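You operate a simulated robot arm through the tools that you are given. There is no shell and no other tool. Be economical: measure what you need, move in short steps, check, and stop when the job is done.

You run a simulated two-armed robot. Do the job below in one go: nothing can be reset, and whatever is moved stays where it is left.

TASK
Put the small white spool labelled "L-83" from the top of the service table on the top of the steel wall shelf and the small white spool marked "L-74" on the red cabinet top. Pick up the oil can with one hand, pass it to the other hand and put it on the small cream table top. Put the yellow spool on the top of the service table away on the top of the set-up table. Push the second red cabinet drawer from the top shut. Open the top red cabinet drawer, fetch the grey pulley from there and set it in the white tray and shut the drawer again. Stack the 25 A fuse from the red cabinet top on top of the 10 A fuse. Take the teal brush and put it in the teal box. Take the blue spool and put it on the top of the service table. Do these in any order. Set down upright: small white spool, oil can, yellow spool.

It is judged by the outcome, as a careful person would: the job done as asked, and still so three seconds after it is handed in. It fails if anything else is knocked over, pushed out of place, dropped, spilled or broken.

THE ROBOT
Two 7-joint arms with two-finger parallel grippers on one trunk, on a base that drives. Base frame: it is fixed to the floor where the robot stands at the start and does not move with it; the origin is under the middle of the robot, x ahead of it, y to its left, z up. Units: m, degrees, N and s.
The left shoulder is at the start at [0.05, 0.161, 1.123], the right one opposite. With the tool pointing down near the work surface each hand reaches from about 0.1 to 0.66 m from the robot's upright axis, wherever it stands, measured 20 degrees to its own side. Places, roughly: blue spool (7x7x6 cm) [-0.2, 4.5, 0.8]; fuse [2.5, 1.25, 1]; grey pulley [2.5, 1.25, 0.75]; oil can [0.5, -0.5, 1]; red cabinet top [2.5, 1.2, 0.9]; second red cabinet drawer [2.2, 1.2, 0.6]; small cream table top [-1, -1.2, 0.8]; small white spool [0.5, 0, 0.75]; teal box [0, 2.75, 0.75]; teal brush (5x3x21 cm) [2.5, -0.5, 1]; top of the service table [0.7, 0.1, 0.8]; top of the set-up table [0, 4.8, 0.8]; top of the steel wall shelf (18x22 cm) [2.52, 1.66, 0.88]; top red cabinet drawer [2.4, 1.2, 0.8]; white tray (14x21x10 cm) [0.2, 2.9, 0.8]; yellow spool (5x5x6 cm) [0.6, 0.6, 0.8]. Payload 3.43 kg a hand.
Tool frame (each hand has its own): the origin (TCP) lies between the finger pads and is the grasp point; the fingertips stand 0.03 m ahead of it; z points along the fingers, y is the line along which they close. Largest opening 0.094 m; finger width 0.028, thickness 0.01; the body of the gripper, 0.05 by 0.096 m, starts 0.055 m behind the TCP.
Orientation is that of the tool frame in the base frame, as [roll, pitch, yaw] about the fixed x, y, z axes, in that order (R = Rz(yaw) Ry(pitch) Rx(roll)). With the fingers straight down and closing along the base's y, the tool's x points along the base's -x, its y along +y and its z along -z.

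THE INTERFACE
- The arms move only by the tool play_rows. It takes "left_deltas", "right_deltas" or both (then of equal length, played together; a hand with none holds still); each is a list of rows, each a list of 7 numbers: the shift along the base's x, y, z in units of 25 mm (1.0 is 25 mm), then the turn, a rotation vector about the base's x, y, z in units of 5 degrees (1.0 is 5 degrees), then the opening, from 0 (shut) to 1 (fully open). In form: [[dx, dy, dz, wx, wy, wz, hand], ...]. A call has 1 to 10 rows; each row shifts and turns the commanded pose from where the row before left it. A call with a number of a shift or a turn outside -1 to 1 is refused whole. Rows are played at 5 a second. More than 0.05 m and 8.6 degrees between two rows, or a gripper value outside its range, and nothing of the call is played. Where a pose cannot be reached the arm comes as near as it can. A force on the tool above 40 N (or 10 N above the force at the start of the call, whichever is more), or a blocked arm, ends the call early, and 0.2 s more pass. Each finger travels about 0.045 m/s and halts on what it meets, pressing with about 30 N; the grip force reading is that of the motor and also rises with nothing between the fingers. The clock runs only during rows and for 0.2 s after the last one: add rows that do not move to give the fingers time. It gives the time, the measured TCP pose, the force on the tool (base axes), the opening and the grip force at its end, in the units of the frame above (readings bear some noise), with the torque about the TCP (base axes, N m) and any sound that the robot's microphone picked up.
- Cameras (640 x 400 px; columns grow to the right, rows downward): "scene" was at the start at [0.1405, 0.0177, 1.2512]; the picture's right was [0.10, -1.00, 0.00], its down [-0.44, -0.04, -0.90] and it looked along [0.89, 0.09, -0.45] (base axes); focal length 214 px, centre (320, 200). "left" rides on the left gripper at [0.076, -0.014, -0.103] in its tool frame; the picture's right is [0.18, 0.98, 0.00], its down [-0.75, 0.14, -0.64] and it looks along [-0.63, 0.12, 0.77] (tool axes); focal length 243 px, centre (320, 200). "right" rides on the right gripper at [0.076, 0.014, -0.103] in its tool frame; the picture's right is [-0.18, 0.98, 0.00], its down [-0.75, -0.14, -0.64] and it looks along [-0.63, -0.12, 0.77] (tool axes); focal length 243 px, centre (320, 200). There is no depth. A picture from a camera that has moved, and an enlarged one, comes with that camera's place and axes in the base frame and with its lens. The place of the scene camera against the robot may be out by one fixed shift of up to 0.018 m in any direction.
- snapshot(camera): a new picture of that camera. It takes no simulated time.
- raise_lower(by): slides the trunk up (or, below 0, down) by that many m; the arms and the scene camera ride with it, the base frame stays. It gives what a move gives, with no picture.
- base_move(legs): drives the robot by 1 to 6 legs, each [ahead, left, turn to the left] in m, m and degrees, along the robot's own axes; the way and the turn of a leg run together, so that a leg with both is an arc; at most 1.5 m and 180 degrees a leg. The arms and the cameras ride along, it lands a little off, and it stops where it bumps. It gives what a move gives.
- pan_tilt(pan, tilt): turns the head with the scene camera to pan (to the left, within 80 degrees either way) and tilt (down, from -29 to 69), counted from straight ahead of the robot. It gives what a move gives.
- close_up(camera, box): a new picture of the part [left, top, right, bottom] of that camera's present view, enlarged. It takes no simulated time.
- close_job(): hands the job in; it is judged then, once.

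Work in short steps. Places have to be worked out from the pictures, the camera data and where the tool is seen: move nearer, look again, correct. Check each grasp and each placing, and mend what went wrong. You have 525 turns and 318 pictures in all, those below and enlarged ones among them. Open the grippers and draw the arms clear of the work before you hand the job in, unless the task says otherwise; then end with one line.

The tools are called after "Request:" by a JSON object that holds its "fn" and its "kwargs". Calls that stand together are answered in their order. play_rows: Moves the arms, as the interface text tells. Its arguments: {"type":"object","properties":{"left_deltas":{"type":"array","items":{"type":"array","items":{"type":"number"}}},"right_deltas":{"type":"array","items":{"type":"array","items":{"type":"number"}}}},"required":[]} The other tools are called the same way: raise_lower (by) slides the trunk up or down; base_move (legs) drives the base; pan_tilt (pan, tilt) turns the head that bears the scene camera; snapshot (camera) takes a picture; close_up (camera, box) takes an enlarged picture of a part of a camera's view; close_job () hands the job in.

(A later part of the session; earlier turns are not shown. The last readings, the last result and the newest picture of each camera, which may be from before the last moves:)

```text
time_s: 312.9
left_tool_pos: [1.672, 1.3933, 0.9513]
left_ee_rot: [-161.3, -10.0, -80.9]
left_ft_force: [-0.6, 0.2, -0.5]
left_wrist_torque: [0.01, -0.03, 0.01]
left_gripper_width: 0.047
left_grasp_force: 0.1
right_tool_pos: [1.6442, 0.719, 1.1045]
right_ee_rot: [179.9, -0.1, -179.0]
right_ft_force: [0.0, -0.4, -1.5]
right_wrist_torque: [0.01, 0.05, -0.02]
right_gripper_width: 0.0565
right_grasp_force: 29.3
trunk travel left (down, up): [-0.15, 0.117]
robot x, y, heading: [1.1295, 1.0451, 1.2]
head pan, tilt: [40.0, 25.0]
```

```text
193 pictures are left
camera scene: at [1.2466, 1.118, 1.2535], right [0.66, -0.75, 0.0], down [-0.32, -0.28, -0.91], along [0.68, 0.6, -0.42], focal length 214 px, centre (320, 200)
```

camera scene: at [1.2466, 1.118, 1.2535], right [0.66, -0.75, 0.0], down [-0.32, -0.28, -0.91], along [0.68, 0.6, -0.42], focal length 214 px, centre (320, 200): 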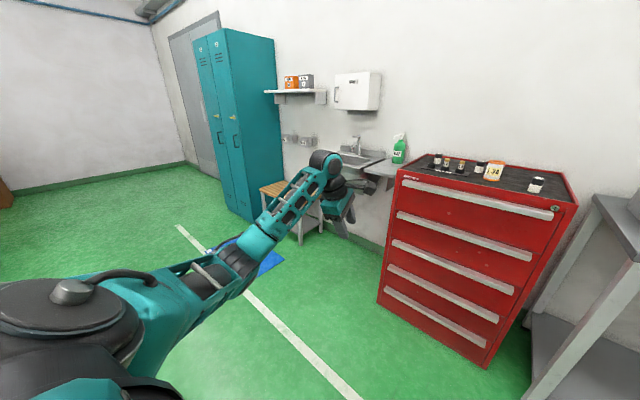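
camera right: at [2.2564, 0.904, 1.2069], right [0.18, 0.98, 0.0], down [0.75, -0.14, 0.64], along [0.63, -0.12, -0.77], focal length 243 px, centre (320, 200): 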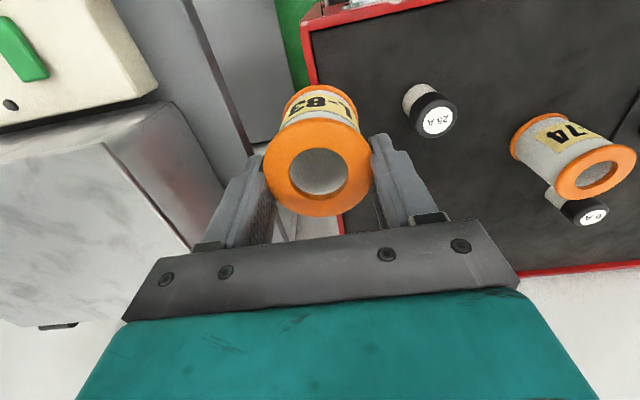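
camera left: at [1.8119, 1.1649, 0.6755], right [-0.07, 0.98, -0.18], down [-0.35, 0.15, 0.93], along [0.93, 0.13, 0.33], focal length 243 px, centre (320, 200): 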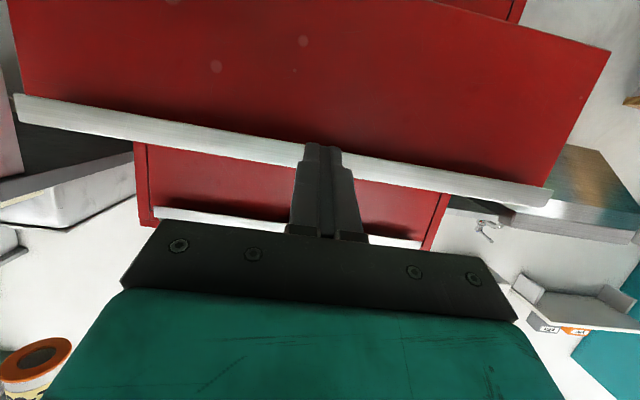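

Like the original configuration. Level the tool and yaw it back.

Request:
{"fn": "play_rows", "kwargs": {"left_deltas": [[0, -0.2, 0.4, 0.35, 1, 0, 0.5], [0, -0.2, 0.4, 0.35, 1, 0, 0.5], [0, -0.2, 0.4, 0.35, 1, 0, 0.5], [0, -0.2, 0.4, 0.35, 1, 0, 0.5], [0, -0.2, 0, 0, 0, -1, 0.5], [0, -0.2, 0, 0, 0, -1, 0.5], [0, -0.2, 0, 0, 0, -1, 0.5], [0, -0.2, 0, 0, 0, -1, 0.5], [0, -0.2, 0, 0, 0, -1, 0.5], [0, 0, 0, 0, 0, -1, 0.5]]}}

Request:
{"fn": "play_rows", "kwargs": {"left_deltas": [[0, 0, 0, 0, 0, -1, 0.5], [0, 0, 0, 0, 0, -1, 0.5], [0, 0, 0, 0, 0, -1, 0.5], [0, 0, 0, 0, 0, -1, 0.5], [0, 0, 0, 0, 0, -1, 0.5], [0, 0, 0, 0, 0, -1, 0.5], [0, 0, 0, 0, 0, -1, 0.5], [0, 0, 0, 0, 0, -1, 0.5], [0, 0, 0, 0, 0, -1, 0.5], [0, 0, 0, 0, 0, -1, 0.5]]}}

Request:
{"fn": "snapshot", "kwargs": {"camera": "scene"}}

```text
time_s: 315.1
left_tool_pos: [1.672, 1.3493, 0.9934]
left_ee_rot: [-179.7, 0.3, -109.3]
left_ft_force: [0.3, -0.2, -0.5]
left_wrist_torque: [0.0, 0.01, -0.02]
left_gripper_width: 0.0469
left_grasp_force: 0.0
right_tool_pos: [1.6437, 0.7185, 1.1041]
right_ee_rot: [179.9, -0.1, -178.9]
right_ft_force: [-0.1, -0.8, -1.4]
right_wrist_torque: [0.0, -0.03, 0.0]
right_gripper_width: 0.0569
right_grasp_force: 29.7
trunk travel left (down, up): [-0.15, 0.117]
robot x, y, heading: [1.1277, 1.0511, 1.2]
head pan, tilt: [40.0, 25.0]
```

```text
time_s: 317.3
left_tool_pos: [1.6718, 1.348, 0.9915]
left_ee_rot: [-179.6, 0.3, -159.4]
left_ft_force: [0.0, -0.2, -0.5]
left_wrist_torque: [-0.02, 0.0, -0.03]
left_gripper_width: 0.0471
left_grasp_force: 0.0
right_tool_pos: [1.644, 0.7183, 1.1032]
right_ee_rot: [179.9, -0.1, -178.9]
right_ft_force: [0.8, -0.3, -0.9]
right_wrist_torque: [-0.04, 0.0, -0.04]
right_gripper_width: 0.0567
right_grasp_force: 30.1
trunk travel left (down, up): [-0.15, 0.117]
robot x, y, heading: [1.1282, 1.0471, 1.3]
head pan, tilt: [40.0, 25.0]
```

```text
192 pictures are left
camera scene: at [1.2465, 1.1181, 1.2535], right [0.66, -0.75, 0.0], down [-0.32, -0.28, -0.91], along [0.68, 0.6, -0.42], focal length 214 px, centre (320, 200)
```

scene: 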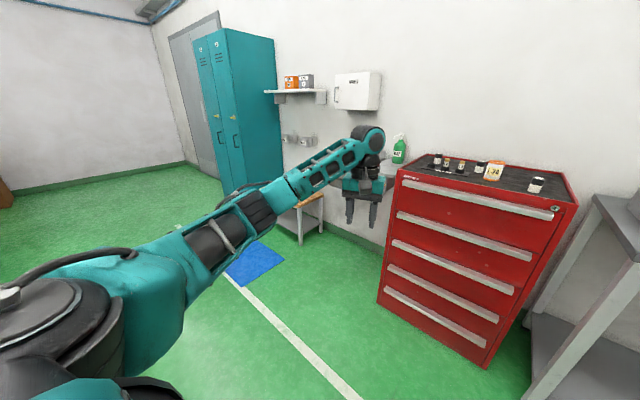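

The left arm is restored to its normal configuration. Finish its yaw and tuck; then look at the shelf.

Request:
{"fn": "play_rows", "kwargs": {"left_deltas": [[0, 0, 0.5, 0, 0, -1, 0.5], [0, 0, 0.5, 0, 0, -1, 0.5], [0, 0, 0.5, 0, 0, -1, 0.5], [0, 0, 0.5, 0, 0, -1, 0.5], [-0.3, -0.3, 0.5, 0, 0, 0, 0.5], [-0.3, -0.3, 0.5, 0, 0, 0, 0.5]], "right_deltas": [[0, 0.6, 0, 0, 0, 0, 0.3], [0, 0.6, 0, 0, 0, 0, 0.3], [0, 0.6, 0, 0, 0, 0, 0.3], [0, 0.6, 0, 0, 0, 0, 0.3], [0, 0.6, 0, 0, 0, 0, 0.3], [0, 0.6, 0, 0, 0, 0, 0.3]]}}

Request:
{"fn": "base_move", "kwargs": {"legs": [[0.3, 0.75, -1.2]]}}

Request:
{"fn": "pan_tilt", "kwargs": {"pan": 0, "tilt": 20}}

Request:
{"fn": "snapshot", "kwargs": {"camera": "scene"}}

```text
time_s: 318.7
left_tool_pos: [1.6556, 1.3356, 1.0662]
left_ee_rot: [-179.6, 0.4, -179.4]
left_ft_force: [0.5, -1.0, 0.1]
left_wrist_torque: [-0.02, 0.03, -0.01]
left_gripper_width: 0.0471
left_grasp_force: 0.1
right_tool_pos: [1.644, 0.8094, 1.105]
right_ee_rot: [179.9, -0.1, -179.0]
right_ft_force: [-0.4, 0.9, -1.5]
right_wrist_torque: [-0.01, -0.03, -0.02]
right_gripper_width: 0.0568
right_grasp_force: 30.0
trunk travel left (down, up): [-0.15, 0.117]
robot x, y, heading: [1.1316, 1.0492, 1.1]
head pan, tilt: [40.0, 25.0]
```

```text
time_s: 325.6
left_tool_pos: [1.9628, 2.0573, 1.0663]
left_ee_rot: [-179.6, 0.3, 178.5]
left_ft_force: [-0.1, 0.1, 0.4]
left_wrist_torque: [0.0, 0.0, -0.05]
left_gripper_width: 0.0469
left_grasp_force: 0.1
right_tool_pos: [1.9308, 1.532, 1.1043]
right_ee_rot: [179.9, -0.1, 178.7]
right_ft_force: [0.4, 0.2, -2.7]
right_wrist_torque: [0.0, 0.02, 0.01]
right_gripper_width: 0.0568
right_grasp_force: 30.3
trunk travel left (down, up): [-0.15, 0.117]
robot x, y, heading: [1.4244, 1.7913, -1.1]
head pan, tilt: [40.0, 25.0]
```

```text
time_s: 326.7
left_tool_pos: [1.9642, 2.057, 1.0656]
left_ee_rot: [-179.6, 0.4, 178.5]
left_ft_force: [-0.1, -0.4, -0.5]
left_wrist_torque: [-0.01, -0.01, 0.0]
left_gripper_width: 0.047
left_grasp_force: 0.1
right_tool_pos: [1.9303, 1.5328, 1.1032]
right_ee_rot: [179.8, 0.0, 178.8]
right_ft_force: [0.7, -1.1, -1.3]
right_wrist_torque: [0.0, 0.02, 0.01]
right_gripper_width: 0.0567
right_grasp_force: 29.8
trunk travel left (down, up): [-0.15, 0.117]
robot x, y, heading: [1.4254, 1.7917, -1.1]
head pan, tilt: [0.0, 20.0]
```

```text
191 pictures are left
camera scene: at [1.5666, 1.7979, 1.2616], right [-0.02, -1.0, 0.0], down [-0.34, 0.01, -0.94], along [0.94, -0.02, -0.34], focal length 214 px, centre (320, 200)
```

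scene: 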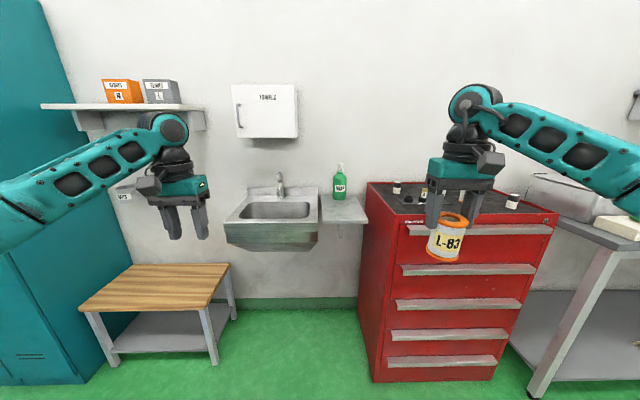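

The small shelf (soap bottle at its back) is at y≈1.68, front x≈2.36–2.4. Drive closer so the right hand can reach.

Request:
{"fn": "base_move", "kwargs": {"legs": [[0.45, 0.04, 1]]}}

Request:
{"fn": "pan_tilt", "kwargs": {"pan": -10, "tilt": 35}}

Request:
{"fn": "snapshot", "kwargs": {"camera": "scene"}}

Request:
{"fn": "snapshot", "kwargs": {"camera": "right"}}

```text
time_s: 329.4
left_tool_pos: [2.3972, 2.0988, 1.0646]
left_ee_rot: [-179.5, 0.3, 179.3]
left_ft_force: [0.4, -0.7, 0.3]
left_wrist_torque: [0.0, 0.04, 0.03]
left_gripper_width: 0.047
left_grasp_force: 0.1
right_tool_pos: [2.3715, 1.5736, 1.1043]
right_ee_rot: [180.0, -0.1, 179.7]
right_ft_force: [0.3, 0.6, -2.4]
right_wrist_torque: [-0.02, -0.02, 0.02]
right_gripper_width: 0.0567
right_grasp_force: 30.1
trunk travel left (down, up): [-0.15, 0.117]
robot x, y, heading: [1.8617, 1.8299, -0.1]
head pan, tilt: [0.0, 20.0]
```

```text
time_s: 330.1
left_tool_pos: [2.3958, 2.0994, 1.0662]
left_ee_rot: [-179.5, 0.3, 179.3]
left_ft_force: [-0.2, 0.3, -0.2]
left_wrist_torque: [-0.02, 0.02, -0.01]
left_gripper_width: 0.047
left_grasp_force: 0.0
right_tool_pos: [2.3711, 1.5744, 1.1048]
right_ee_rot: [179.8, -0.1, 179.7]
right_ft_force: [0.3, -0.1, -1.5]
right_wrist_torque: [-0.04, 0.01, 0.01]
right_gripper_width: 0.0567
right_grasp_force: 30.1
trunk travel left (down, up): [-0.15, 0.117]
robot x, y, heading: [1.8596, 1.8256, -0.3]
head pan, tilt: [-10.0, 35.0]
```

```text
190 pictures are left
camera scene: at [1.9966, 1.8185, 1.2378], right [-0.18, -0.98, 0.0], down [-0.56, 0.1, -0.82], along [0.81, -0.15, -0.57], focal length 214 px, centre (320, 200)
```

scene: 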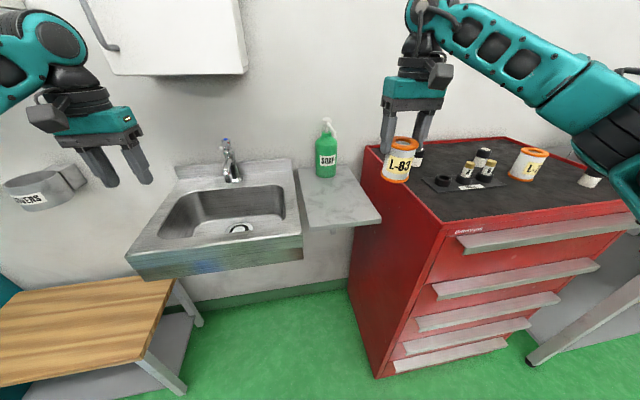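

```text
189 pictures are left
camera right: at [2.2932, 1.5882, 1.2069], right [0.19, 0.98, 0.0], down [0.75, -0.15, 0.64], along [0.63, -0.12, -0.77], focal length 243 px, centre (320, 200)
```

right: 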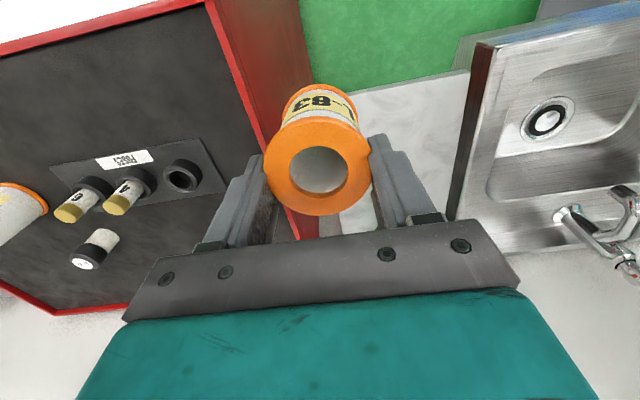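

Shelf spans y≈1.59–1.77, x≈2.39–2.61, bottle at x≈2.6. I move L-83 above [2.447,1.675] and lower to just above.

Request:
{"fn": "play_rows", "kwargs": {"right_deltas": [[0.5, 0.7, 0, 0, 0, 0, 0.3], [0.5, 0.7, 0, 0, 0, 0, 0.3], [0.5, 0.7, 0, 0, 0, 0, 0.3], [0.5, 0.7, 0, 0, 0, 0, 0.3], [0.5, 0.6, 0, 0, 0, 0, 0.3], [0.5, 0.6, -0.5, 0, 0, 0, 0.3], [0, 0, -1, 0, 0, 0, 0.3], [0, 0, -1, 0, 0, 0, 0.3], [0, 0, -1, 0, 0, 0, 0.3]]}}

Request:
{"fn": "snapshot", "kwargs": {"camera": "right"}}

Request:
{"fn": "snapshot", "kwargs": {"camera": "scene"}}

```text
time_s: 332.1
left_tool_pos: [2.3964, 2.099, 1.0656]
left_ee_rot: [-179.5, 0.3, 179.3]
left_ft_force: [-0.2, 0.5, 0.1]
left_wrist_torque: [-0.01, -0.01, 0.02]
left_gripper_width: 0.047
left_grasp_force: 0.0
right_tool_pos: [2.4446, 1.6745, 1.0152]
right_ee_rot: [179.9, -0.1, 179.6]
right_ft_force: [0.1, -0.2, -2.1]
right_wrist_torque: [0.02, 0.01, 0.0]
right_gripper_width: 0.0566
right_grasp_force: 30.1
trunk travel left (down, up): [-0.15, 0.117]
robot x, y, heading: [1.8592, 1.8296, -0.1]
head pan, tilt: [-10.0, 35.0]
```

```text
188 pictures are left
camera right: at [2.3679, 1.6882, 1.1182], right [0.19, 0.98, 0.0], down [0.75, -0.15, 0.64], along [0.63, -0.12, -0.77], focal length 243 px, centre (320, 200)
```

right: 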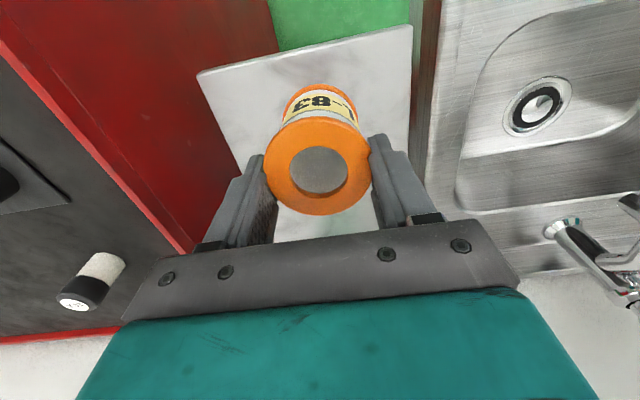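

```text
187 pictures are left
camera scene: at [1.9967, 1.8184, 1.2378], right [-0.18, -0.98, 0.0], down [-0.56, 0.1, -0.82], along [0.81, -0.15, -0.57], focal length 214 px, centre (320, 200)
```

scene: 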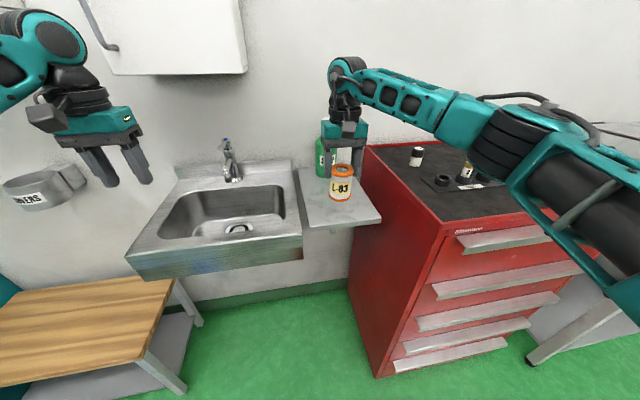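

Well placed over the shelf. Lower in 5 mm steps until contact.

Request:
{"fn": "play_rows", "kwargs": {"right_deltas": [[0, 0, -0.4, 0, 0, 0, 0.3], [0, 0, -0.4, 0, 0, 0, 0.3], [0, 0, -0.2, 0, 0, 0, 0.3], [0, 0, -0.2, 0, 0, 0, 0.3], [0, 0, -0.2, 0, 0, 0, 0.3], [0, 0, -0.2, 0, 0, 0, 0.3], [0, 0, -0.2, 0, 0, 0, 0.3], [0, 0, -0.2, 0, 0, 0, 0.3], [0, 0, -0.2, 0, 0, 0, 0.3], [0, 0, -0.2, 0, 0, 0, 0.3]]}}

```text
time_s: 334.3
left_tool_pos: [2.3963, 2.0991, 1.0662]
left_ee_rot: [-179.7, 0.4, 179.3]
left_ft_force: [-0.7, 0.3, 0.8]
left_wrist_torque: [0.01, 0.0, 0.0]
left_gripper_width: 0.0471
left_grasp_force: 0.2
right_tool_pos: [2.446, 1.6734, 0.9568]
right_ee_rot: [179.8, 0.1, 179.5]
right_ft_force: [1.0, -0.1, 3.4]
right_wrist_torque: [-0.06, 0.15, 0.02]
right_gripper_width: 0.0568
right_grasp_force: 29.6
trunk travel left (down, up): [-0.15, 0.117]
robot x, y, heading: [1.8611, 1.825, -0.5]
head pan, tilt: [-10.0, 35.0]
```

Contact is beginning (+5 N). Press 2 mm more and open slowly.

Request:
{"fn": "play_rows", "kwargs": {"right_deltas": [[0, 0, -0.1, 0, 0, 0, 0.3], [0, 0, 0, 0, 0, 0, 0.3], [0, 0, 0, 0, 0, 0, 0.65], [0, 0, 0, 0, 0, 0, 0.72], [0, 0, 0, 0, 0, 0, 0.8], [0, 0, 0, 0, 0, 0, 0.85], [0, 0, 0, 0, 0, 0, 0.85]]}}

Request:
{"fn": "snapshot", "kwargs": {"camera": "right"}}

Request:
{"fn": "close_up", "kwargs": {"camera": "scene", "box": [280, 120, 400, 240]}}

```text
time_s: 335.9
left_tool_pos: [2.3962, 2.0995, 1.0669]
left_ee_rot: [-179.5, 0.3, 179.2]
left_ft_force: [0.3, -1.1, -0.3]
left_wrist_torque: [0.0, -0.01, -0.01]
left_gripper_width: 0.0471
left_grasp_force: 0.0
right_tool_pos: [2.4458, 1.6735, 0.9541]
right_ee_rot: [179.9, -0.1, 179.5]
right_ft_force: [-0.8, 0.5, -0.3]
right_wrist_torque: [0.01, 0.03, 0.01]
right_gripper_width: 0.0799
right_grasp_force: 0.0
trunk travel left (down, up): [-0.15, 0.117]
robot x, y, heading: [1.8591, 1.8261, -0.3]
head pan, tilt: [-10.0, 35.0]
```

```text
186 pictures are left
camera right: at [2.3677, 1.6878, 1.0575], right [0.19, 0.98, 0.0], down [0.75, -0.15, 0.64], along [0.63, -0.12, -0.77], focal length 243 px, centre (320, 200)
```

right: 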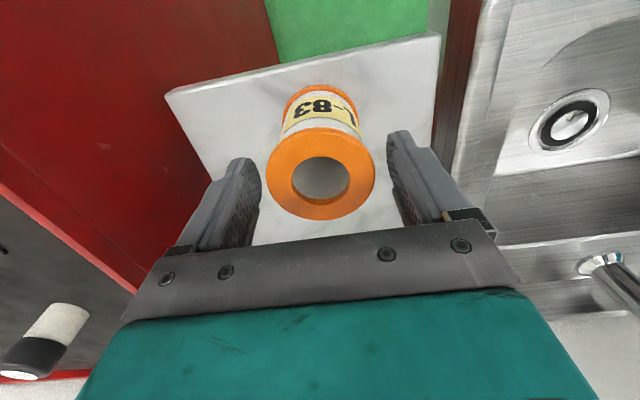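

```text
3.33 times, centred on (340, 180) of scene
camera zoom: at [1.9964, 1.8185, 1.2378], right [-0.18, -0.98, 0.0], down [-0.56, 0.1, -0.82], along [0.81, -0.15, -0.57], focal length 715 px, centre (253, 267)
```

zoom: 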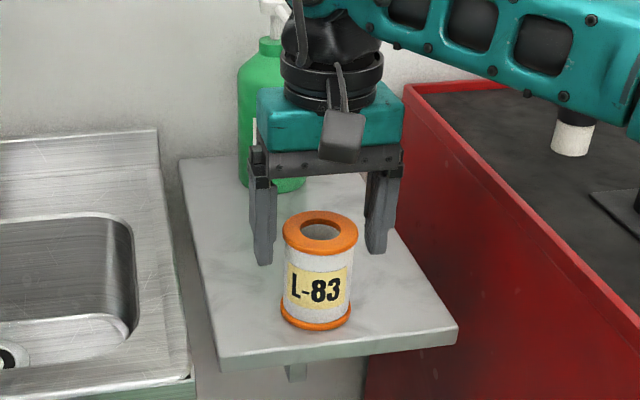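

L-83 stands upright on the shelf. Raise the right hand straight up and back.

Request:
{"fn": "play_rows", "kwargs": {"right_deltas": [[0, 0, 1, 0, 0, 0, 0.85], [0, 0, 1, 0, 0, 0, 0.85], [0, 0, 1, 0, 0, 0, 0.85], [0, 0, 1, 0, 0, 0, 0.85], [0, 0, 1, 0, 0, 0, 0.85], [-1, -0.5, 0.5, 0, 0, 0, 0.85], [-1, -0.5, 0.5, 0, 0, 0, 0.85], [-1, -0.5, 0, 0, 0, 0, 0.85], [-1, -0.5, 0, 0, 0, 0, 0.85]]}}

Request:
{"fn": "base_move", "kwargs": {"legs": [[-0.35, -0.5, 0], [0, -0.25, 0]]}}

Request:
{"fn": "pan_tilt", "kwargs": {"pan": 0, "tilt": 35}}

Request:
{"fn": "snapshot", "kwargs": {"camera": "scene"}}

```text
time_s: 337.9
left_tool_pos: [2.3947, 2.0987, 1.0658]
left_ee_rot: [-179.6, 0.3, 179.3]
left_ft_force: [0.1, 0.2, -0.3]
left_wrist_torque: [-0.03, -0.02, 0.0]
left_gripper_width: 0.0471
left_grasp_force: 0.0
right_tool_pos: [2.3449, 1.6236, 1.1029]
right_ee_rot: [180.0, -0.1, 179.6]
right_ft_force: [-0.4, -0.3, -0.3]
right_wrist_torque: [-0.04, -0.03, 0.0]
right_gripper_width: 0.0799
right_grasp_force: 0.1
trunk travel left (down, up): [-0.15, 0.117]
robot x, y, heading: [1.8587, 1.8251, -0.3]
head pan, tilt: [-10.0, 35.0]
```

```text
time_s: 345.3
left_tool_pos: [2.0384, 1.3369, 1.0649]
left_ee_rot: [-179.7, 0.4, 179.0]
left_ft_force: [-0.9, -0.3, 0.0]
left_wrist_torque: [0.01, -0.01, 0.0]
left_gripper_width: 0.0467
left_grasp_force: 0.1
right_tool_pos: [1.9855, 0.8613, 1.1011]
right_ee_rot: [179.9, -0.1, 179.3]
right_ft_force: [0.6, -0.1, -0.3]
right_wrist_torque: [-0.02, -0.01, 0.01]
right_gripper_width: 0.0799
right_grasp_force: 0.1
trunk travel left (down, up): [-0.15, 0.117]
robot x, y, heading: [1.5023, 1.0655, -0.7]
head pan, tilt: [-10.0, 35.0]
```

```text
time_s: 346.0
left_tool_pos: [2.0389, 1.3377, 1.0661]
left_ee_rot: [-179.6, 0.3, 178.9]
left_ft_force: [-0.6, 0.5, 0.2]
left_wrist_torque: [0.04, -0.02, -0.01]
left_gripper_width: 0.0469
left_grasp_force: 0.1
right_tool_pos: [1.9849, 0.8613, 1.1028]
right_ee_rot: [179.9, -0.1, 179.3]
right_ft_force: [-1.0, 0.3, 0.6]
right_wrist_torque: [0.01, -0.01, 0.02]
right_gripper_width: 0.0798
right_grasp_force: 0.1
trunk travel left (down, up): [-0.15, 0.117]
robot x, y, heading: [1.4977, 1.0646, -0.7]
head pan, tilt: [0.0, 35.0]
```

```text
184 pictures are left
camera scene: at [1.6392, 1.0738, 1.2378], right [-0.01, -1.0, 0.0], down [-0.57, 0.01, -0.82], along [0.82, -0.01, -0.57], focal length 214 px, centre (320, 200)
```

scene: 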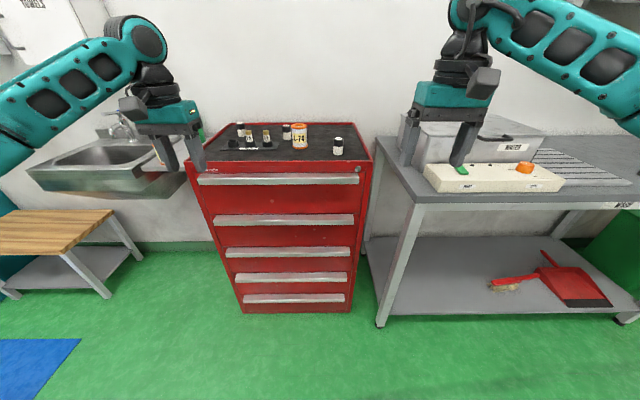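

Now the top drawer. Zoom on its handle.

Request:
{"fn": "close_up", "kwargs": {"camera": "scene", "box": [180, 150, 380, 270]}}

Request:
{"fn": "snapshot", "kwargs": {"camera": "left"}}

```text
3.20 times, centred on (280, 210) of scene
camera zoom: at [1.6392, 1.0738, 1.2378], right [-0.01, -1.0, 0.0], down [-0.57, 0.01, -0.82], along [0.82, -0.01, -0.57], focal length 686 px, centre (448, 168)
```

zoom: 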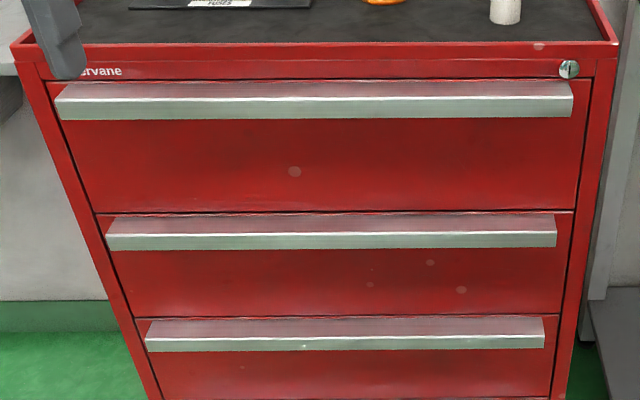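

```text
182 pictures are left
camera left: at [1.9626, 1.3234, 1.1683], right [-0.17, 0.99, -0.01], down [0.75, 0.13, 0.64], along [0.64, 0.1, -0.76], focal length 243 px, centre (320, 200)
```

left: 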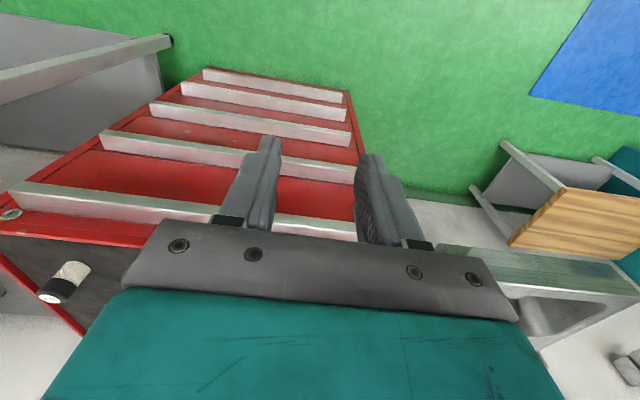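

Handle is a ledge ~2 cm thick at z≈0.89, outer face x≈2.233. I'll grip it from the front with the left hand (tool forward, fingers closing vertically) and pull by driving back. First pitch the left hand forward.

Request:
{"fn": "play_rows", "kwargs": {"left_deltas": [[-0.5, -0.4, -0.5, 0, -1, 0, 0.5], [-0.5, -0.4, -0.5, 0, -1, 0, 0.5], [-0.5, -0.4, -0.5, 0, -1, 0, 0.5], [-0.5, -0.4, -0.5, 0, -1, 0, 0.5], [-0.5, -0.4, -0.5, 0, -1, 0, 0.5], [-0.3, -0.3, -0.5, 0, -1, 0, 0.5], [-0.3, 0, -0.5, 0, -1, 0, 0.5], [0, 0, -0.5, 0, -1, 0, 0.5], [0, 0, -0.5, 0, -1, 0, 0.5], [0, 0, -0.5, 0, -1, 0, 0.5]]}}

Request:
{"fn": "play_rows", "kwargs": {"left_deltas": [[0, 0, -0.3, 0, -1, 0, 0.5], [0, 0, -0.3, 0, -1, 0, 0.5], [0, 0, -0.3, 0, -1, 0, 0.5], [0, 0, -0.3, 0, -1, 0, 0.5], [0, 0, 0, 0, -1, 0, 0.5], [0, 0, 0, 0, -1, 0, 0.5], [0, 0, 0, 0, -1, 0, 0.5], [0, 0, 0, 0, -1, 0, 0.5]]}}

Request:
{"fn": "snapshot", "kwargs": {"camera": "scene"}}

Request:
{"fn": "snapshot", "kwargs": {"camera": "left"}}

```text
time_s: 348.2
left_tool_pos: [1.9607, 1.2802, 0.9414]
left_ee_rot: [179.3, 50.4, 178.4]
left_ft_force: [0.2, 1.0, 0.4]
left_wrist_torque: [0.03, -0.02, -0.03]
left_gripper_width: 0.047
left_grasp_force: 0.1
right_tool_pos: [1.985, 0.8615, 1.1015]
right_ee_rot: [179.8, -0.1, 179.2]
right_ft_force: [-0.7, 0.0, -0.4]
right_wrist_torque: [0.01, -0.01, 0.01]
right_gripper_width: 0.0797
right_grasp_force: 0.0
trunk travel left (down, up): [-0.15, 0.117]
robot x, y, heading: [1.5006, 1.0692, -0.7]
head pan, tilt: [0.0, 35.0]
```

```text
time_s: 350.0
left_tool_pos: [1.9603, 1.2796, 0.9112]
left_ee_rot: [72.8, 88.8, 72.4]
left_ft_force: [-0.1, -1.0, -0.5]
left_wrist_torque: [0.0, 0.04, -0.01]
left_gripper_width: 0.0468
left_grasp_force: 0.0
right_tool_pos: [1.9845, 0.8611, 1.1015]
right_ee_rot: [179.9, -0.2, 179.2]
right_ft_force: [-0.3, -0.1, -0.4]
right_wrist_torque: [0.01, 0.01, 0.01]
right_gripper_width: 0.0798
right_grasp_force: 0.2
trunk travel left (down, up): [-0.15, 0.117]
robot x, y, heading: [1.5031, 1.0672, -0.9]
head pan, tilt: [0.0, 35.0]
```

```text
181 pictures are left
camera scene: at [1.6391, 1.0738, 1.2378], right [-0.01, -1.0, 0.0], down [-0.57, 0.01, -0.82], along [0.82, -0.01, -0.57], focal length 214 px, centre (320, 200)
```

scene: 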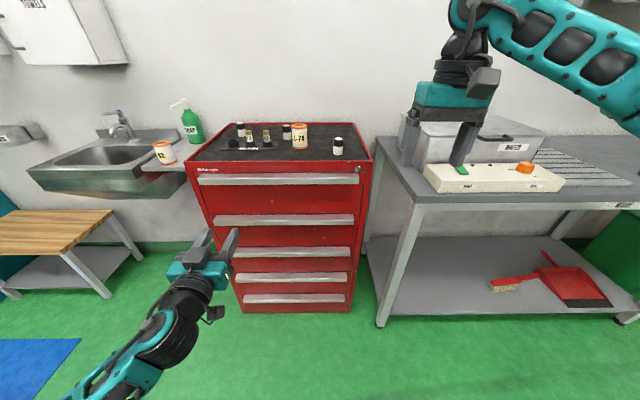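

```text
180 pictures are left
camera left: at [1.8597, 1.2661, 0.8343], right [0.01, 0.99, -0.16], down [-0.65, 0.13, 0.75], along [0.76, 0.1, 0.64], focal length 243 px, centre (320, 200)
```

left: 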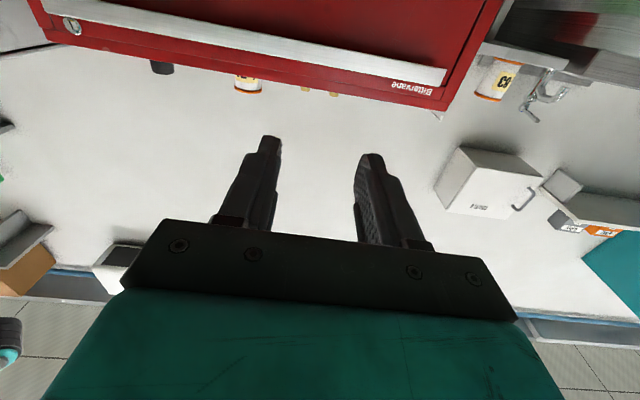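

Handle at z≈0.895. Roll the hand 90° so the fingers close vertically, and shift to y≈1.2.

Request:
{"fn": "play_rows", "kwargs": {"left_deltas": [[0, -0.3, 0, 1, 0, 0, 0.6], [0, -0.3, 0, 1, 0, 0, 0.6], [0, -0.3, 0, 1, 0, 0, 0.6], [0, -0.3, 0, 1, 0, 0, 0.6], [0, -0.3, 0, 1, 0, 0, 0.6], [0, -0.3, 0, 1, 0, 0, 0.6], [0, -0.3, -0.2, 1, 0, 0, 0.6], [0, -0.3, -0.2, 1, 0, 0, 0.6], [0, -0.3, -0.2, 1, 0, 0, 0.6], [0, -0.3, 0, 1, 0, 0, 0.6]]}}

Request:
{"fn": "play_rows", "kwargs": {"left_deltas": [[0, 0, 0, 1, 0, 0, 0.6], [0, 0, 0, 1, 0, 0, 0.6], [0, 0, 0, 1, 0, 0, 0.6], [0, 0, 0, 1, 0, 0, 0.6], [0, 0, 0, 1, 0, 0, 0.6], [0, 0, 0, 1, 0, 0, 0.6], [0, 0, 0, 1, 0, 0, 0.6], [0, 0, 0, 1, 0, 0, 0.6]]}}

Request:
{"fn": "snapshot", "kwargs": {"camera": "left"}}

Request:
{"fn": "snapshot", "kwargs": {"camera": "scene"}}

```text
time_s: 352.2
left_tool_pos: [1.9634, 1.2047, 0.8951]
left_ee_rot: [90.2, 38.7, 89.6]
left_ft_force: [-0.3, 0.0, 0.5]
left_wrist_torque: [0.01, 0.0, 0.01]
left_gripper_width: 0.0565
left_grasp_force: 0.1
right_tool_pos: [1.9849, 0.8615, 1.1026]
right_ee_rot: [179.9, 0.0, 179.2]
right_ft_force: [0.4, 0.4, 0.1]
right_wrist_torque: [0.0, 0.01, 0.01]
right_gripper_width: 0.0797
right_grasp_force: 0.0
trunk travel left (down, up): [-0.15, 0.117]
robot x, y, heading: [1.5033, 1.0642, -0.5]
head pan, tilt: [0.0, 35.0]
```

```text
time_s: 354.0
left_tool_pos: [1.9622, 1.2046, 0.8974]
left_ee_rot: [90.4, -1.2, 89.7]
left_ft_force: [0.4, 0.1, -0.5]
left_wrist_torque: [-0.01, 0.03, 0.02]
left_gripper_width: 0.0562
left_grasp_force: 0.0
right_tool_pos: [1.9865, 0.8613, 1.1034]
right_ee_rot: [179.9, -0.1, 179.1]
right_ft_force: [-0.6, 0.0, -0.3]
right_wrist_torque: [0.05, 0.0, -0.01]
right_gripper_width: 0.0802
right_grasp_force: 0.1
trunk travel left (down, up): [-0.15, 0.117]
robot x, y, heading: [1.5032, 1.0692, -0.6]
head pan, tilt: [0.0, 35.0]
```

```text
179 pictures are left
camera left: at [1.8598, 1.2802, 0.8841], right [0.01, 0.16, 0.99], down [-0.64, -0.75, 0.13], along [0.76, -0.64, 0.1], focal length 243 px, centre (320, 200)
```

left: 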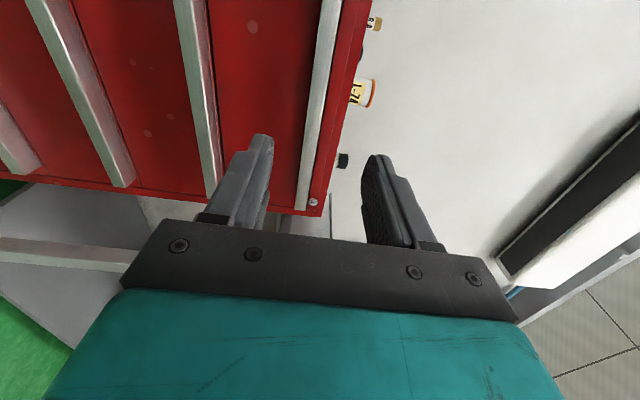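

```text
178 pictures are left
camera scene: at [1.6392, 1.0739, 1.2378], right [-0.01, -1.0, 0.0], down [-0.57, 0.01, -0.82], along [0.82, -0.01, -0.57], focal length 214 px, centre (320, 200)
```

scene: 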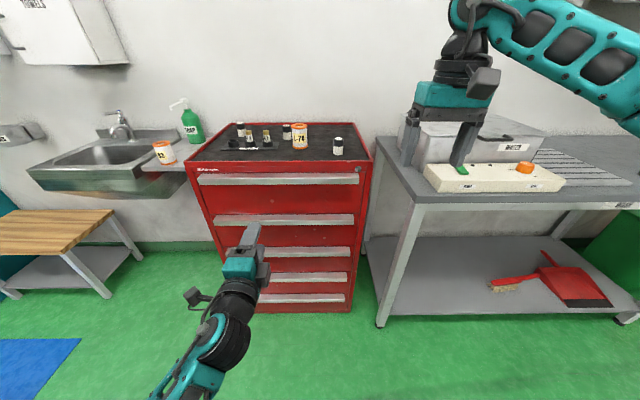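

Handle spans z≈0.884–0.913, TCP at 0.897: centred. Open fully and drive forward 0.26.

Request:
{"fn": "play_rows", "kwargs": {"left_deltas": [[0, 0, 0, 0, 0, 0, 1], [0, 0, 0, 0, 0, 0, 1], [0, 0, 0, 0, 0, 0, 1], [0, 0, 0, 0, 0, 0, 1]]}}

Request:
{"fn": "base_move", "kwargs": {"legs": [[0.25, 0, 0]]}}

Request:
{"fn": "snapshot", "kwargs": {"camera": "left"}}

Request:
{"fn": "snapshot", "kwargs": {"camera": "scene"}}

```text
time_s: 355.0
left_tool_pos: [1.9612, 1.2049, 0.8969]
left_ee_rot: [90.5, -1.0, 89.7]
left_ft_force: [-0.4, 0.5, -0.2]
left_wrist_torque: [-0.01, -0.01, -0.01]
left_gripper_width: 0.0938
left_grasp_force: 0.0
right_tool_pos: [1.985, 0.8611, 1.1015]
right_ee_rot: [179.8, -0.1, 179.2]
right_ft_force: [0.4, 0.8, 0.5]
right_wrist_torque: [0.01, 0.01, 0.02]
right_gripper_width: 0.0797
right_grasp_force: 0.1
trunk travel left (down, up): [-0.15, 0.117]
robot x, y, heading: [1.4992, 1.0685, -0.7]
head pan, tilt: [0.0, 35.0]
```

```text
time_s: 356.8
left_tool_pos: [2.2078, 1.1997, 0.8956]
left_ee_rot: [90.4, -1.0, 89.5]
left_ft_force: [-0.3, 0.1, 0.5]
left_wrist_torque: [0.0, -0.02, 0.01]
left_gripper_width: 0.0942
left_grasp_force: 0.0
right_tool_pos: [2.2301, 0.8561, 1.1021]
right_ee_rot: [179.8, 0.0, 179.0]
right_ft_force: [-0.1, 0.1, -0.7]
right_wrist_torque: [0.01, 0.03, -0.02]
right_gripper_width: 0.0799
right_grasp_force: 0.0
trunk travel left (down, up): [-0.15, 0.117]
robot x, y, heading: [1.7471, 1.0664, -0.9]
head pan, tilt: [0.0, 35.0]
```

```text
177 pictures are left
camera left: at [2.1058, 1.2758, 0.884], right [0.01, 0.17, 0.99], down [-0.65, -0.75, 0.13], along [0.76, -0.64, 0.1], focal length 243 px, centre (320, 200)
```

left: 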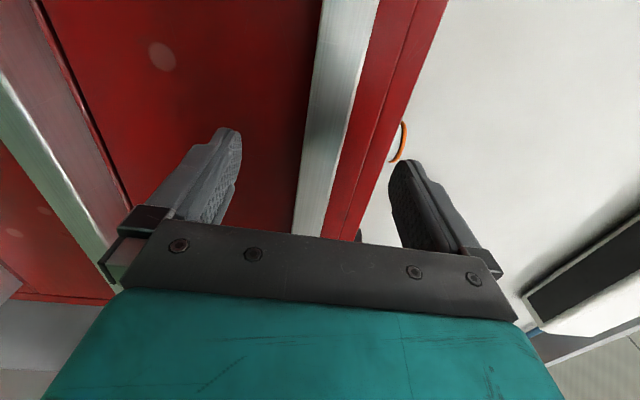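

```text
176 pictures are left
camera scene: at [1.8844, 1.0702, 1.2377], right [-0.01, -1.0, 0.0], down [-0.57, 0.01, -0.82], along [0.82, -0.01, -0.57], focal length 214 px, centre (320, 200)
```

scene: 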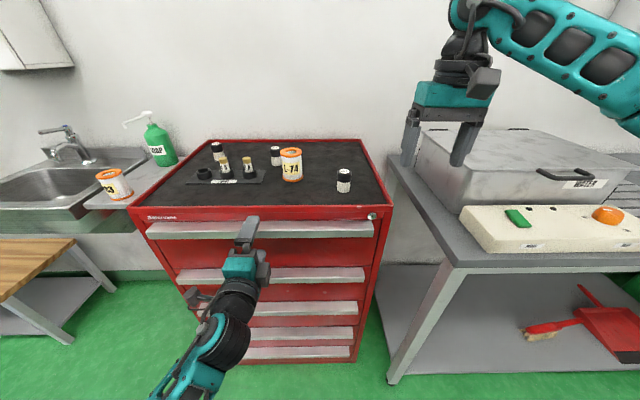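

Handle is between the fingers. Advance 2.5 cm and close.

Request:
{"fn": "play_rows", "kwargs": {"left_deltas": [[0.4, 0, 0.05, 0, 0, 0, 1], [0.4, 0, 0, 0, 0, 0, 1], [0.3, 0, 0, 0, 0, 0, 1], [0, 0, 0, 0, 0, 0, 0.1], [0, 0, 0, 0, 0, 0, 0.1], [0, 0, 0, 0, 0, 0, 0.1], [0, 0, 0, 0, 0, 0, 0.1], [0, 0, 0, 0, 0, 0, 0.1], [0, 0, 0, 0, 0, 0, 0.1]]}}

Request:
{"fn": "snapshot", "kwargs": {"camera": "left"}}

```text
time_s: 358.8
left_tool_pos: [2.2337, 1.1977, 0.8955]
left_ee_rot: [90.7, -0.9, 89.5]
left_ft_force: [-1.6, -1.1, -10.6]
left_wrist_torque: [-0.77, 0.04, 0.42]
left_gripper_width: 0.0289
left_grasp_force: 45.3
right_tool_pos: [2.2302, 0.8562, 1.1008]
right_ee_rot: [180.0, -0.1, 179.0]
right_ft_force: [-0.5, -0.6, 0.0]
right_wrist_torque: [0.04, -0.01, 0.02]
right_gripper_width: 0.0798
right_grasp_force: 0.0
trunk travel left (down, up): [-0.15, 0.117]
robot x, y, heading: [1.7474, 1.0628, -1.0]
head pan, tilt: [0.0, 35.0]
```

```text
175 pictures are left
camera left: at [2.1333, 1.2742, 0.8844], right [0.01, 0.17, 0.99], down [-0.65, -0.75, 0.14], along [0.76, -0.64, 0.1], focal length 243 px, centre (320, 200)
```

left: 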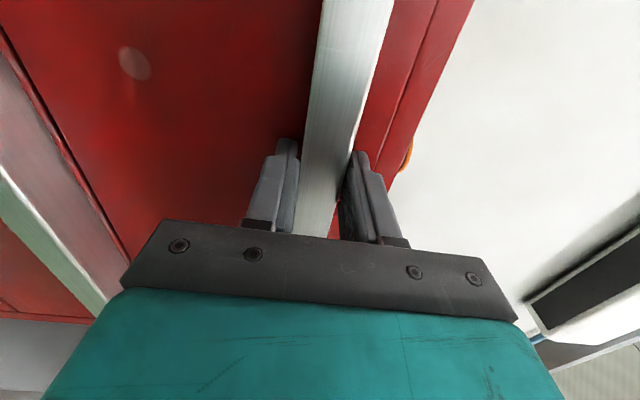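

Gripped (width 29 mm). Pull by driving back 0.1 and check.

Request:
{"fn": "base_move", "kwargs": {"legs": [[-0.1, 0, 0]]}}

Request:
{"fn": "snapshot", "kwargs": {"camera": "scene"}}

```text
time_s: 360.0
left_tool_pos: [2.133, 1.1978, 0.8959]
left_ee_rot: [90.7, -0.8, 89.4]
left_ft_force: [-0.1, -20.7, -18.0]
left_wrist_torque: [-1.09, -0.11, 0.42]
left_gripper_width: 0.0286
left_grasp_force: 45.4
right_tool_pos: [2.1303, 0.8595, 1.1011]
right_ee_rot: [179.8, -0.2, 179.3]
right_ft_force: [-0.7, 0.4, -0.2]
right_wrist_torque: [0.02, -0.03, 0.01]
right_gripper_width: 0.0799
right_grasp_force: 0.0
trunk travel left (down, up): [-0.15, 0.117]
robot x, y, heading: [1.6474, 1.0679, -0.7]
head pan, tilt: [0.0, 35.0]
```

```text
174 pictures are left
camera scene: at [1.7843, 1.0706, 1.2375], right [-0.01, -1.0, 0.0], down [-0.57, 0.01, -0.82], along [0.82, -0.01, -0.57], focal length 214 px, centre (320, 200)
```

scene: 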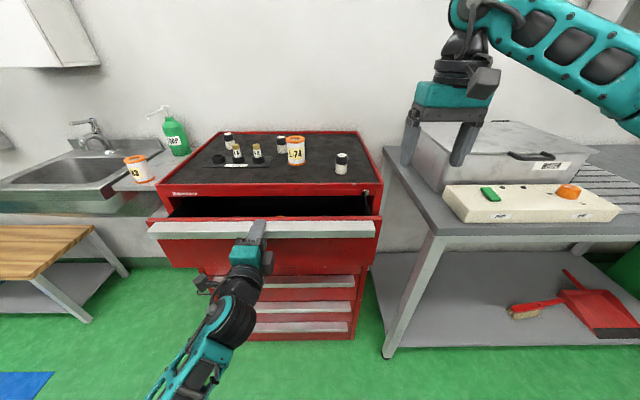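

The drawer opens. Pull another 0.16.

Request:
{"fn": "base_move", "kwargs": {"legs": [[-0.16, -0.003, 0]]}}

Request:
{"fn": "pan_tilt", "kwargs": {"pan": 5, "tilt": 45}}

Request:
{"fn": "snapshot", "kwargs": {"camera": "scene"}}

```text
time_s: 361.4
left_tool_pos: [1.9767, 1.1987, 0.8952]
left_ee_rot: [90.7, -0.8, 89.3]
left_ft_force: [1.8, 9.0, -3.8]
left_wrist_torque: [-1.07, -0.07, -0.17]
left_gripper_width: 0.0285
left_grasp_force: 44.6
right_tool_pos: [1.9728, 0.8577, 1.1027]
right_ee_rot: [180.0, -0.1, 179.1]
right_ft_force: [-0.7, -0.7, -0.4]
right_wrist_torque: [-0.01, -0.01, 0.0]
right_gripper_width: 0.08
right_grasp_force: 0.2
trunk travel left (down, up): [-0.15, 0.117]
robot x, y, heading: [1.4905, 1.065, -0.5]
head pan, tilt: [0.0, 35.0]
```

```text
time_s: 362.1
left_tool_pos: [1.9757, 1.1986, 0.8958]
left_ee_rot: [90.7, -0.8, 89.4]
left_ft_force: [-0.8, 5.1, -2.2]
left_wrist_torque: [-1.39, 0.0, -0.37]
left_gripper_width: 0.0286
left_grasp_force: 45.1
right_tool_pos: [1.9731, 0.8576, 1.1023]
right_ee_rot: [180.0, -0.1, 179.1]
right_ft_force: [0.2, -0.1, 0.1]
right_wrist_torque: [0.0, 0.02, -0.01]
right_gripper_width: 0.0799
right_grasp_force: 0.1
trunk travel left (down, up): [-0.15, 0.117]
robot x, y, heading: [1.4874, 1.0605, -0.7]
head pan, tilt: [5.0, 45.0]
```

```text
173 pictures are left
camera scene: at [1.6199, 1.0783, 1.223], right [0.07, -1.0, 0.0], down [-0.7, -0.05, -0.71], along [0.71, 0.05, -0.71], focal length 214 px, centre (320, 200)
```

scene: 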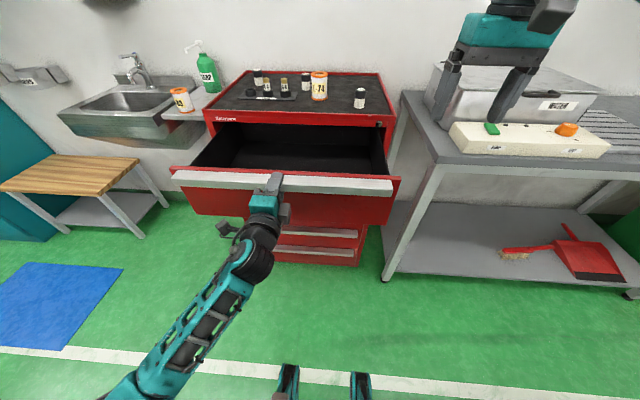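

Drawer open 26 cm. Release the handle, and drive back 0.12 to clear.

Request:
{"fn": "play_rows", "kwargs": {"left_deltas": [[0, 0, 0, 0, 0, 0, 1], [0, 0, 0, 0, 0, 0, 1], [0, 0, 0, 0, 0, 0, 1], [0, 0, 0, 0, 0, 0, 1], [0, 0, 0, 0, 0, 0, 1], [0, 0, 0, 0, 0, 0, 1]]}}

Request:
{"fn": "base_move", "kwargs": {"legs": [[-0.12, 0, 0.7]]}}

Request:
{"fn": "play_rows", "kwargs": {"left_deltas": [[0, 0.3, 0, -1, 0, 0, 0.6], [0, 0.3, 0, -1, 0, 0, 0.6], [0, 0.3, 0, -1, 0, 0, 0.6], [0, 0.3, 0, -1, 0, 0, 0.6], [0, 0.3, 0, -1, 0, 0, 0.6], [0, 0.3, 0, -1, 0, 0, 0.6], [0, 0.3, 0, -1, 0, 0, 0.6], [0, 0.3, 0, -1, 0, 0, 0.6], [0, 0.3, 0, -1, 0, 0, 0.6], [0, 0, 0, -1, 0, 0, 0.6]]}}

Request:
{"fn": "play_rows", "kwargs": {"left_deltas": [[0, 0, 0, -1, 0, 0, 0.6], [0, 0, 0, -1, 0, 0, 0.6], [0, 0, 0, -1, 0, 0, 0.6], [0, 0, 0, -1, 0, 0, 0.6], [0, 0, 0, -1, 0, 0, 0.6], [0, 0, 0, -1, 0, 0, 0.6], [0, 0, 0, -1, 0, 0, 0.6], [0, 0, 0, -1, 0, 0, 0.6]]}}

Request:
{"fn": "play_rows", "kwargs": {"left_deltas": [[0, 0, 0.4, 0, 1, 0, 0.6], [0, 0, 0.4, 0, 1, 0, 0.6], [0, 0, 0.4, 0, 1, 0, 0.6], [0, 0, 0.4, 0, 1, 0, 0.6], [0, 0, 0.4, 0, 1, 0, 0.6], [0, 0, 0.4, 0, 1, 0, 0.6], [0, 0, 0.4, 0, 1, 0, 0.6], [0, 0, 0.4, 0, 1, 0, 0.6], [0, 0, 0.4, 0, 1, 0, 0.6], [0, 0, 0.4, 0, 1, 0, 0.6]]}}

Request:
{"fn": "play_rows", "kwargs": {"left_deltas": [[0, 0.3, 0.4, 0, 1, 0, 0.6], [0, 0.3, 0.4, 0, 1, 0, 0.6], [0, 0.3, 0.4, 0, 1, 0, 0.6], [0, 0.3, 0.4, 0, 1, 0, 0.6], [0, 0, 0.4, 0, 1, 0, 0.6], [0, 0, 0.4, 0, 1, 0, 0.6], [0, 0, 0, 0, 1, 0, 0.6], [0, 0, 0, 0, 0.8, 0, 0.6]]}}

Request:
{"fn": "snapshot", "kwargs": {"camera": "scene"}}

```text
time_s: 363.5
left_tool_pos: [1.9762, 1.1974, 0.895]
left_ee_rot: [90.7, -0.9, 89.4]
left_ft_force: [0.0, 0.6, -1.2]
left_wrist_torque: [0.0, 0.01, -0.01]
left_gripper_width: 0.0939
left_grasp_force: 0.0
right_tool_pos: [1.9728, 0.858, 1.1033]
right_ee_rot: [179.9, 0.0, 179.1]
right_ft_force: [-0.9, -0.3, 0.1]
right_wrist_torque: [0.01, -0.03, -0.02]
right_gripper_width: 0.0799
right_grasp_force: 0.1
trunk travel left (down, up): [-0.15, 0.117]
robot x, y, heading: [1.4933, 1.0616, -0.4]
head pan, tilt: [5.0, 45.0]
```

```text
time_s: 364.8
left_tool_pos: [1.8564, 1.2027, 0.8975]
left_ee_rot: [90.7, -0.9, 90.0]
left_ft_force: [0.6, 0.4, 0.1]
left_wrist_torque: [0.0, 0.03, 0.0]
left_gripper_width: 0.094
left_grasp_force: 0.2
right_tool_pos: [1.8542, 0.8633, 1.1019]
right_ee_rot: [180.0, -0.1, 179.6]
right_ft_force: [-0.8, -0.4, -0.7]
right_wrist_torque: [0.0, -0.02, 0.0]
right_gripper_width: 0.0799
right_grasp_force: 0.0
trunk travel left (down, up): [-0.15, 0.117]
robot x, y, heading: [1.3751, 1.0626, -0.3]
head pan, tilt: [5.0, 45.0]
```

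```text
time_s: 367.0
left_tool_pos: [1.8566, 1.2711, 0.8961]
left_ee_rot: [90.6, 49.2, 89.9]
left_ft_force: [0.4, -0.9, 0.2]
left_wrist_torque: [0.01, 0.0, 0.03]
left_gripper_width: 0.056
left_grasp_force: 0.1
right_tool_pos: [1.855, 0.8637, 1.1016]
right_ee_rot: [179.8, -0.1, 179.8]
right_ft_force: [0.0, -0.2, 0.1]
right_wrist_torque: [-0.02, 0.02, 0.04]
right_gripper_width: 0.0798
right_grasp_force: 0.1
trunk travel left (down, up): [-0.15, 0.117]
robot x, y, heading: [1.3699, 1.0634, -0.0]
head pan, tilt: [5.0, 45.0]
```

```text
time_s: 368.8
left_tool_pos: [1.8576, 1.2708, 0.8962]
left_ee_rot: [86.7, 89.2, 86.1]
left_ft_force: [0.8, 0.4, 0.0]
left_wrist_torque: [0.0, 0.0, 0.0]
left_gripper_width: 0.0564
left_grasp_force: 0.1
right_tool_pos: [1.8551, 0.8627, 1.1023]
right_ee_rot: [179.9, -0.1, 179.7]
right_ft_force: [-0.5, -0.7, 0.2]
right_wrist_torque: [-0.01, -0.01, -0.01]
right_gripper_width: 0.0799
right_grasp_force: 0.1
trunk travel left (down, up): [-0.15, 0.117]
robot x, y, heading: [1.369, 1.0647, -0.3]
head pan, tilt: [5.0, 45.0]
```

```text
time_s: 371.0
left_tool_pos: [1.8568, 1.2707, 0.9962]
left_ee_rot: [-180.0, 40.7, 178.7]
left_ft_force: [0.7, 0.2, 0.2]
left_wrist_torque: [-0.01, 0.0, -0.03]
left_gripper_width: 0.0563
left_grasp_force: 0.0
right_tool_pos: [1.8559, 0.8631, 1.1016]
right_ee_rot: [179.9, -0.1, 179.7]
right_ft_force: [0.2, 0.4, -0.9]
right_wrist_torque: [-0.02, -0.01, 0.02]
right_gripper_width: 0.0799
right_grasp_force: 0.0
trunk travel left (down, up): [-0.15, 0.117]
robot x, y, heading: [1.3695, 1.0627, -0.2]
head pan, tilt: [5.0, 45.0]
```

```text
time_s: 372.8
left_tool_pos: [1.8563, 1.3013, 1.0561]
left_ee_rot: [-179.3, 1.0, 179.2]
left_ft_force: [-0.1, 0.4, 0.2]
left_wrist_torque: [0.0, 0.0, -0.02]
left_gripper_width: 0.0562
left_grasp_force: 0.1
right_tool_pos: [1.8548, 0.862, 1.1004]
right_ee_rot: [180.0, -0.1, 179.7]
right_ft_force: [0.8, 0.1, 0.1]
right_wrist_torque: [-0.02, 0.02, -0.04]
right_gripper_width: 0.0799
right_grasp_force: 0.0
trunk travel left (down, up): [-0.15, 0.117]
robot x, y, heading: [1.3705, 1.0672, 0.0]
head pan, tilt: [5.0, 45.0]
```

```text
172 pictures are left
camera scene: at [1.5003, 1.0797, 1.2229], right [0.08, -1.0, 0.0], down [-0.7, -0.06, -0.71], along [0.7, 0.06, -0.71], focal length 214 px, centre (320, 200)
```

scene: 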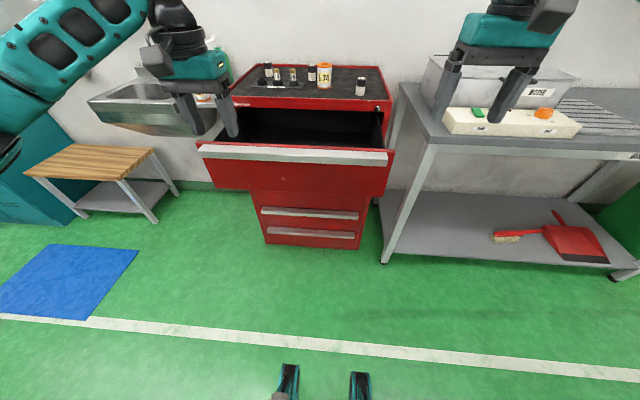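

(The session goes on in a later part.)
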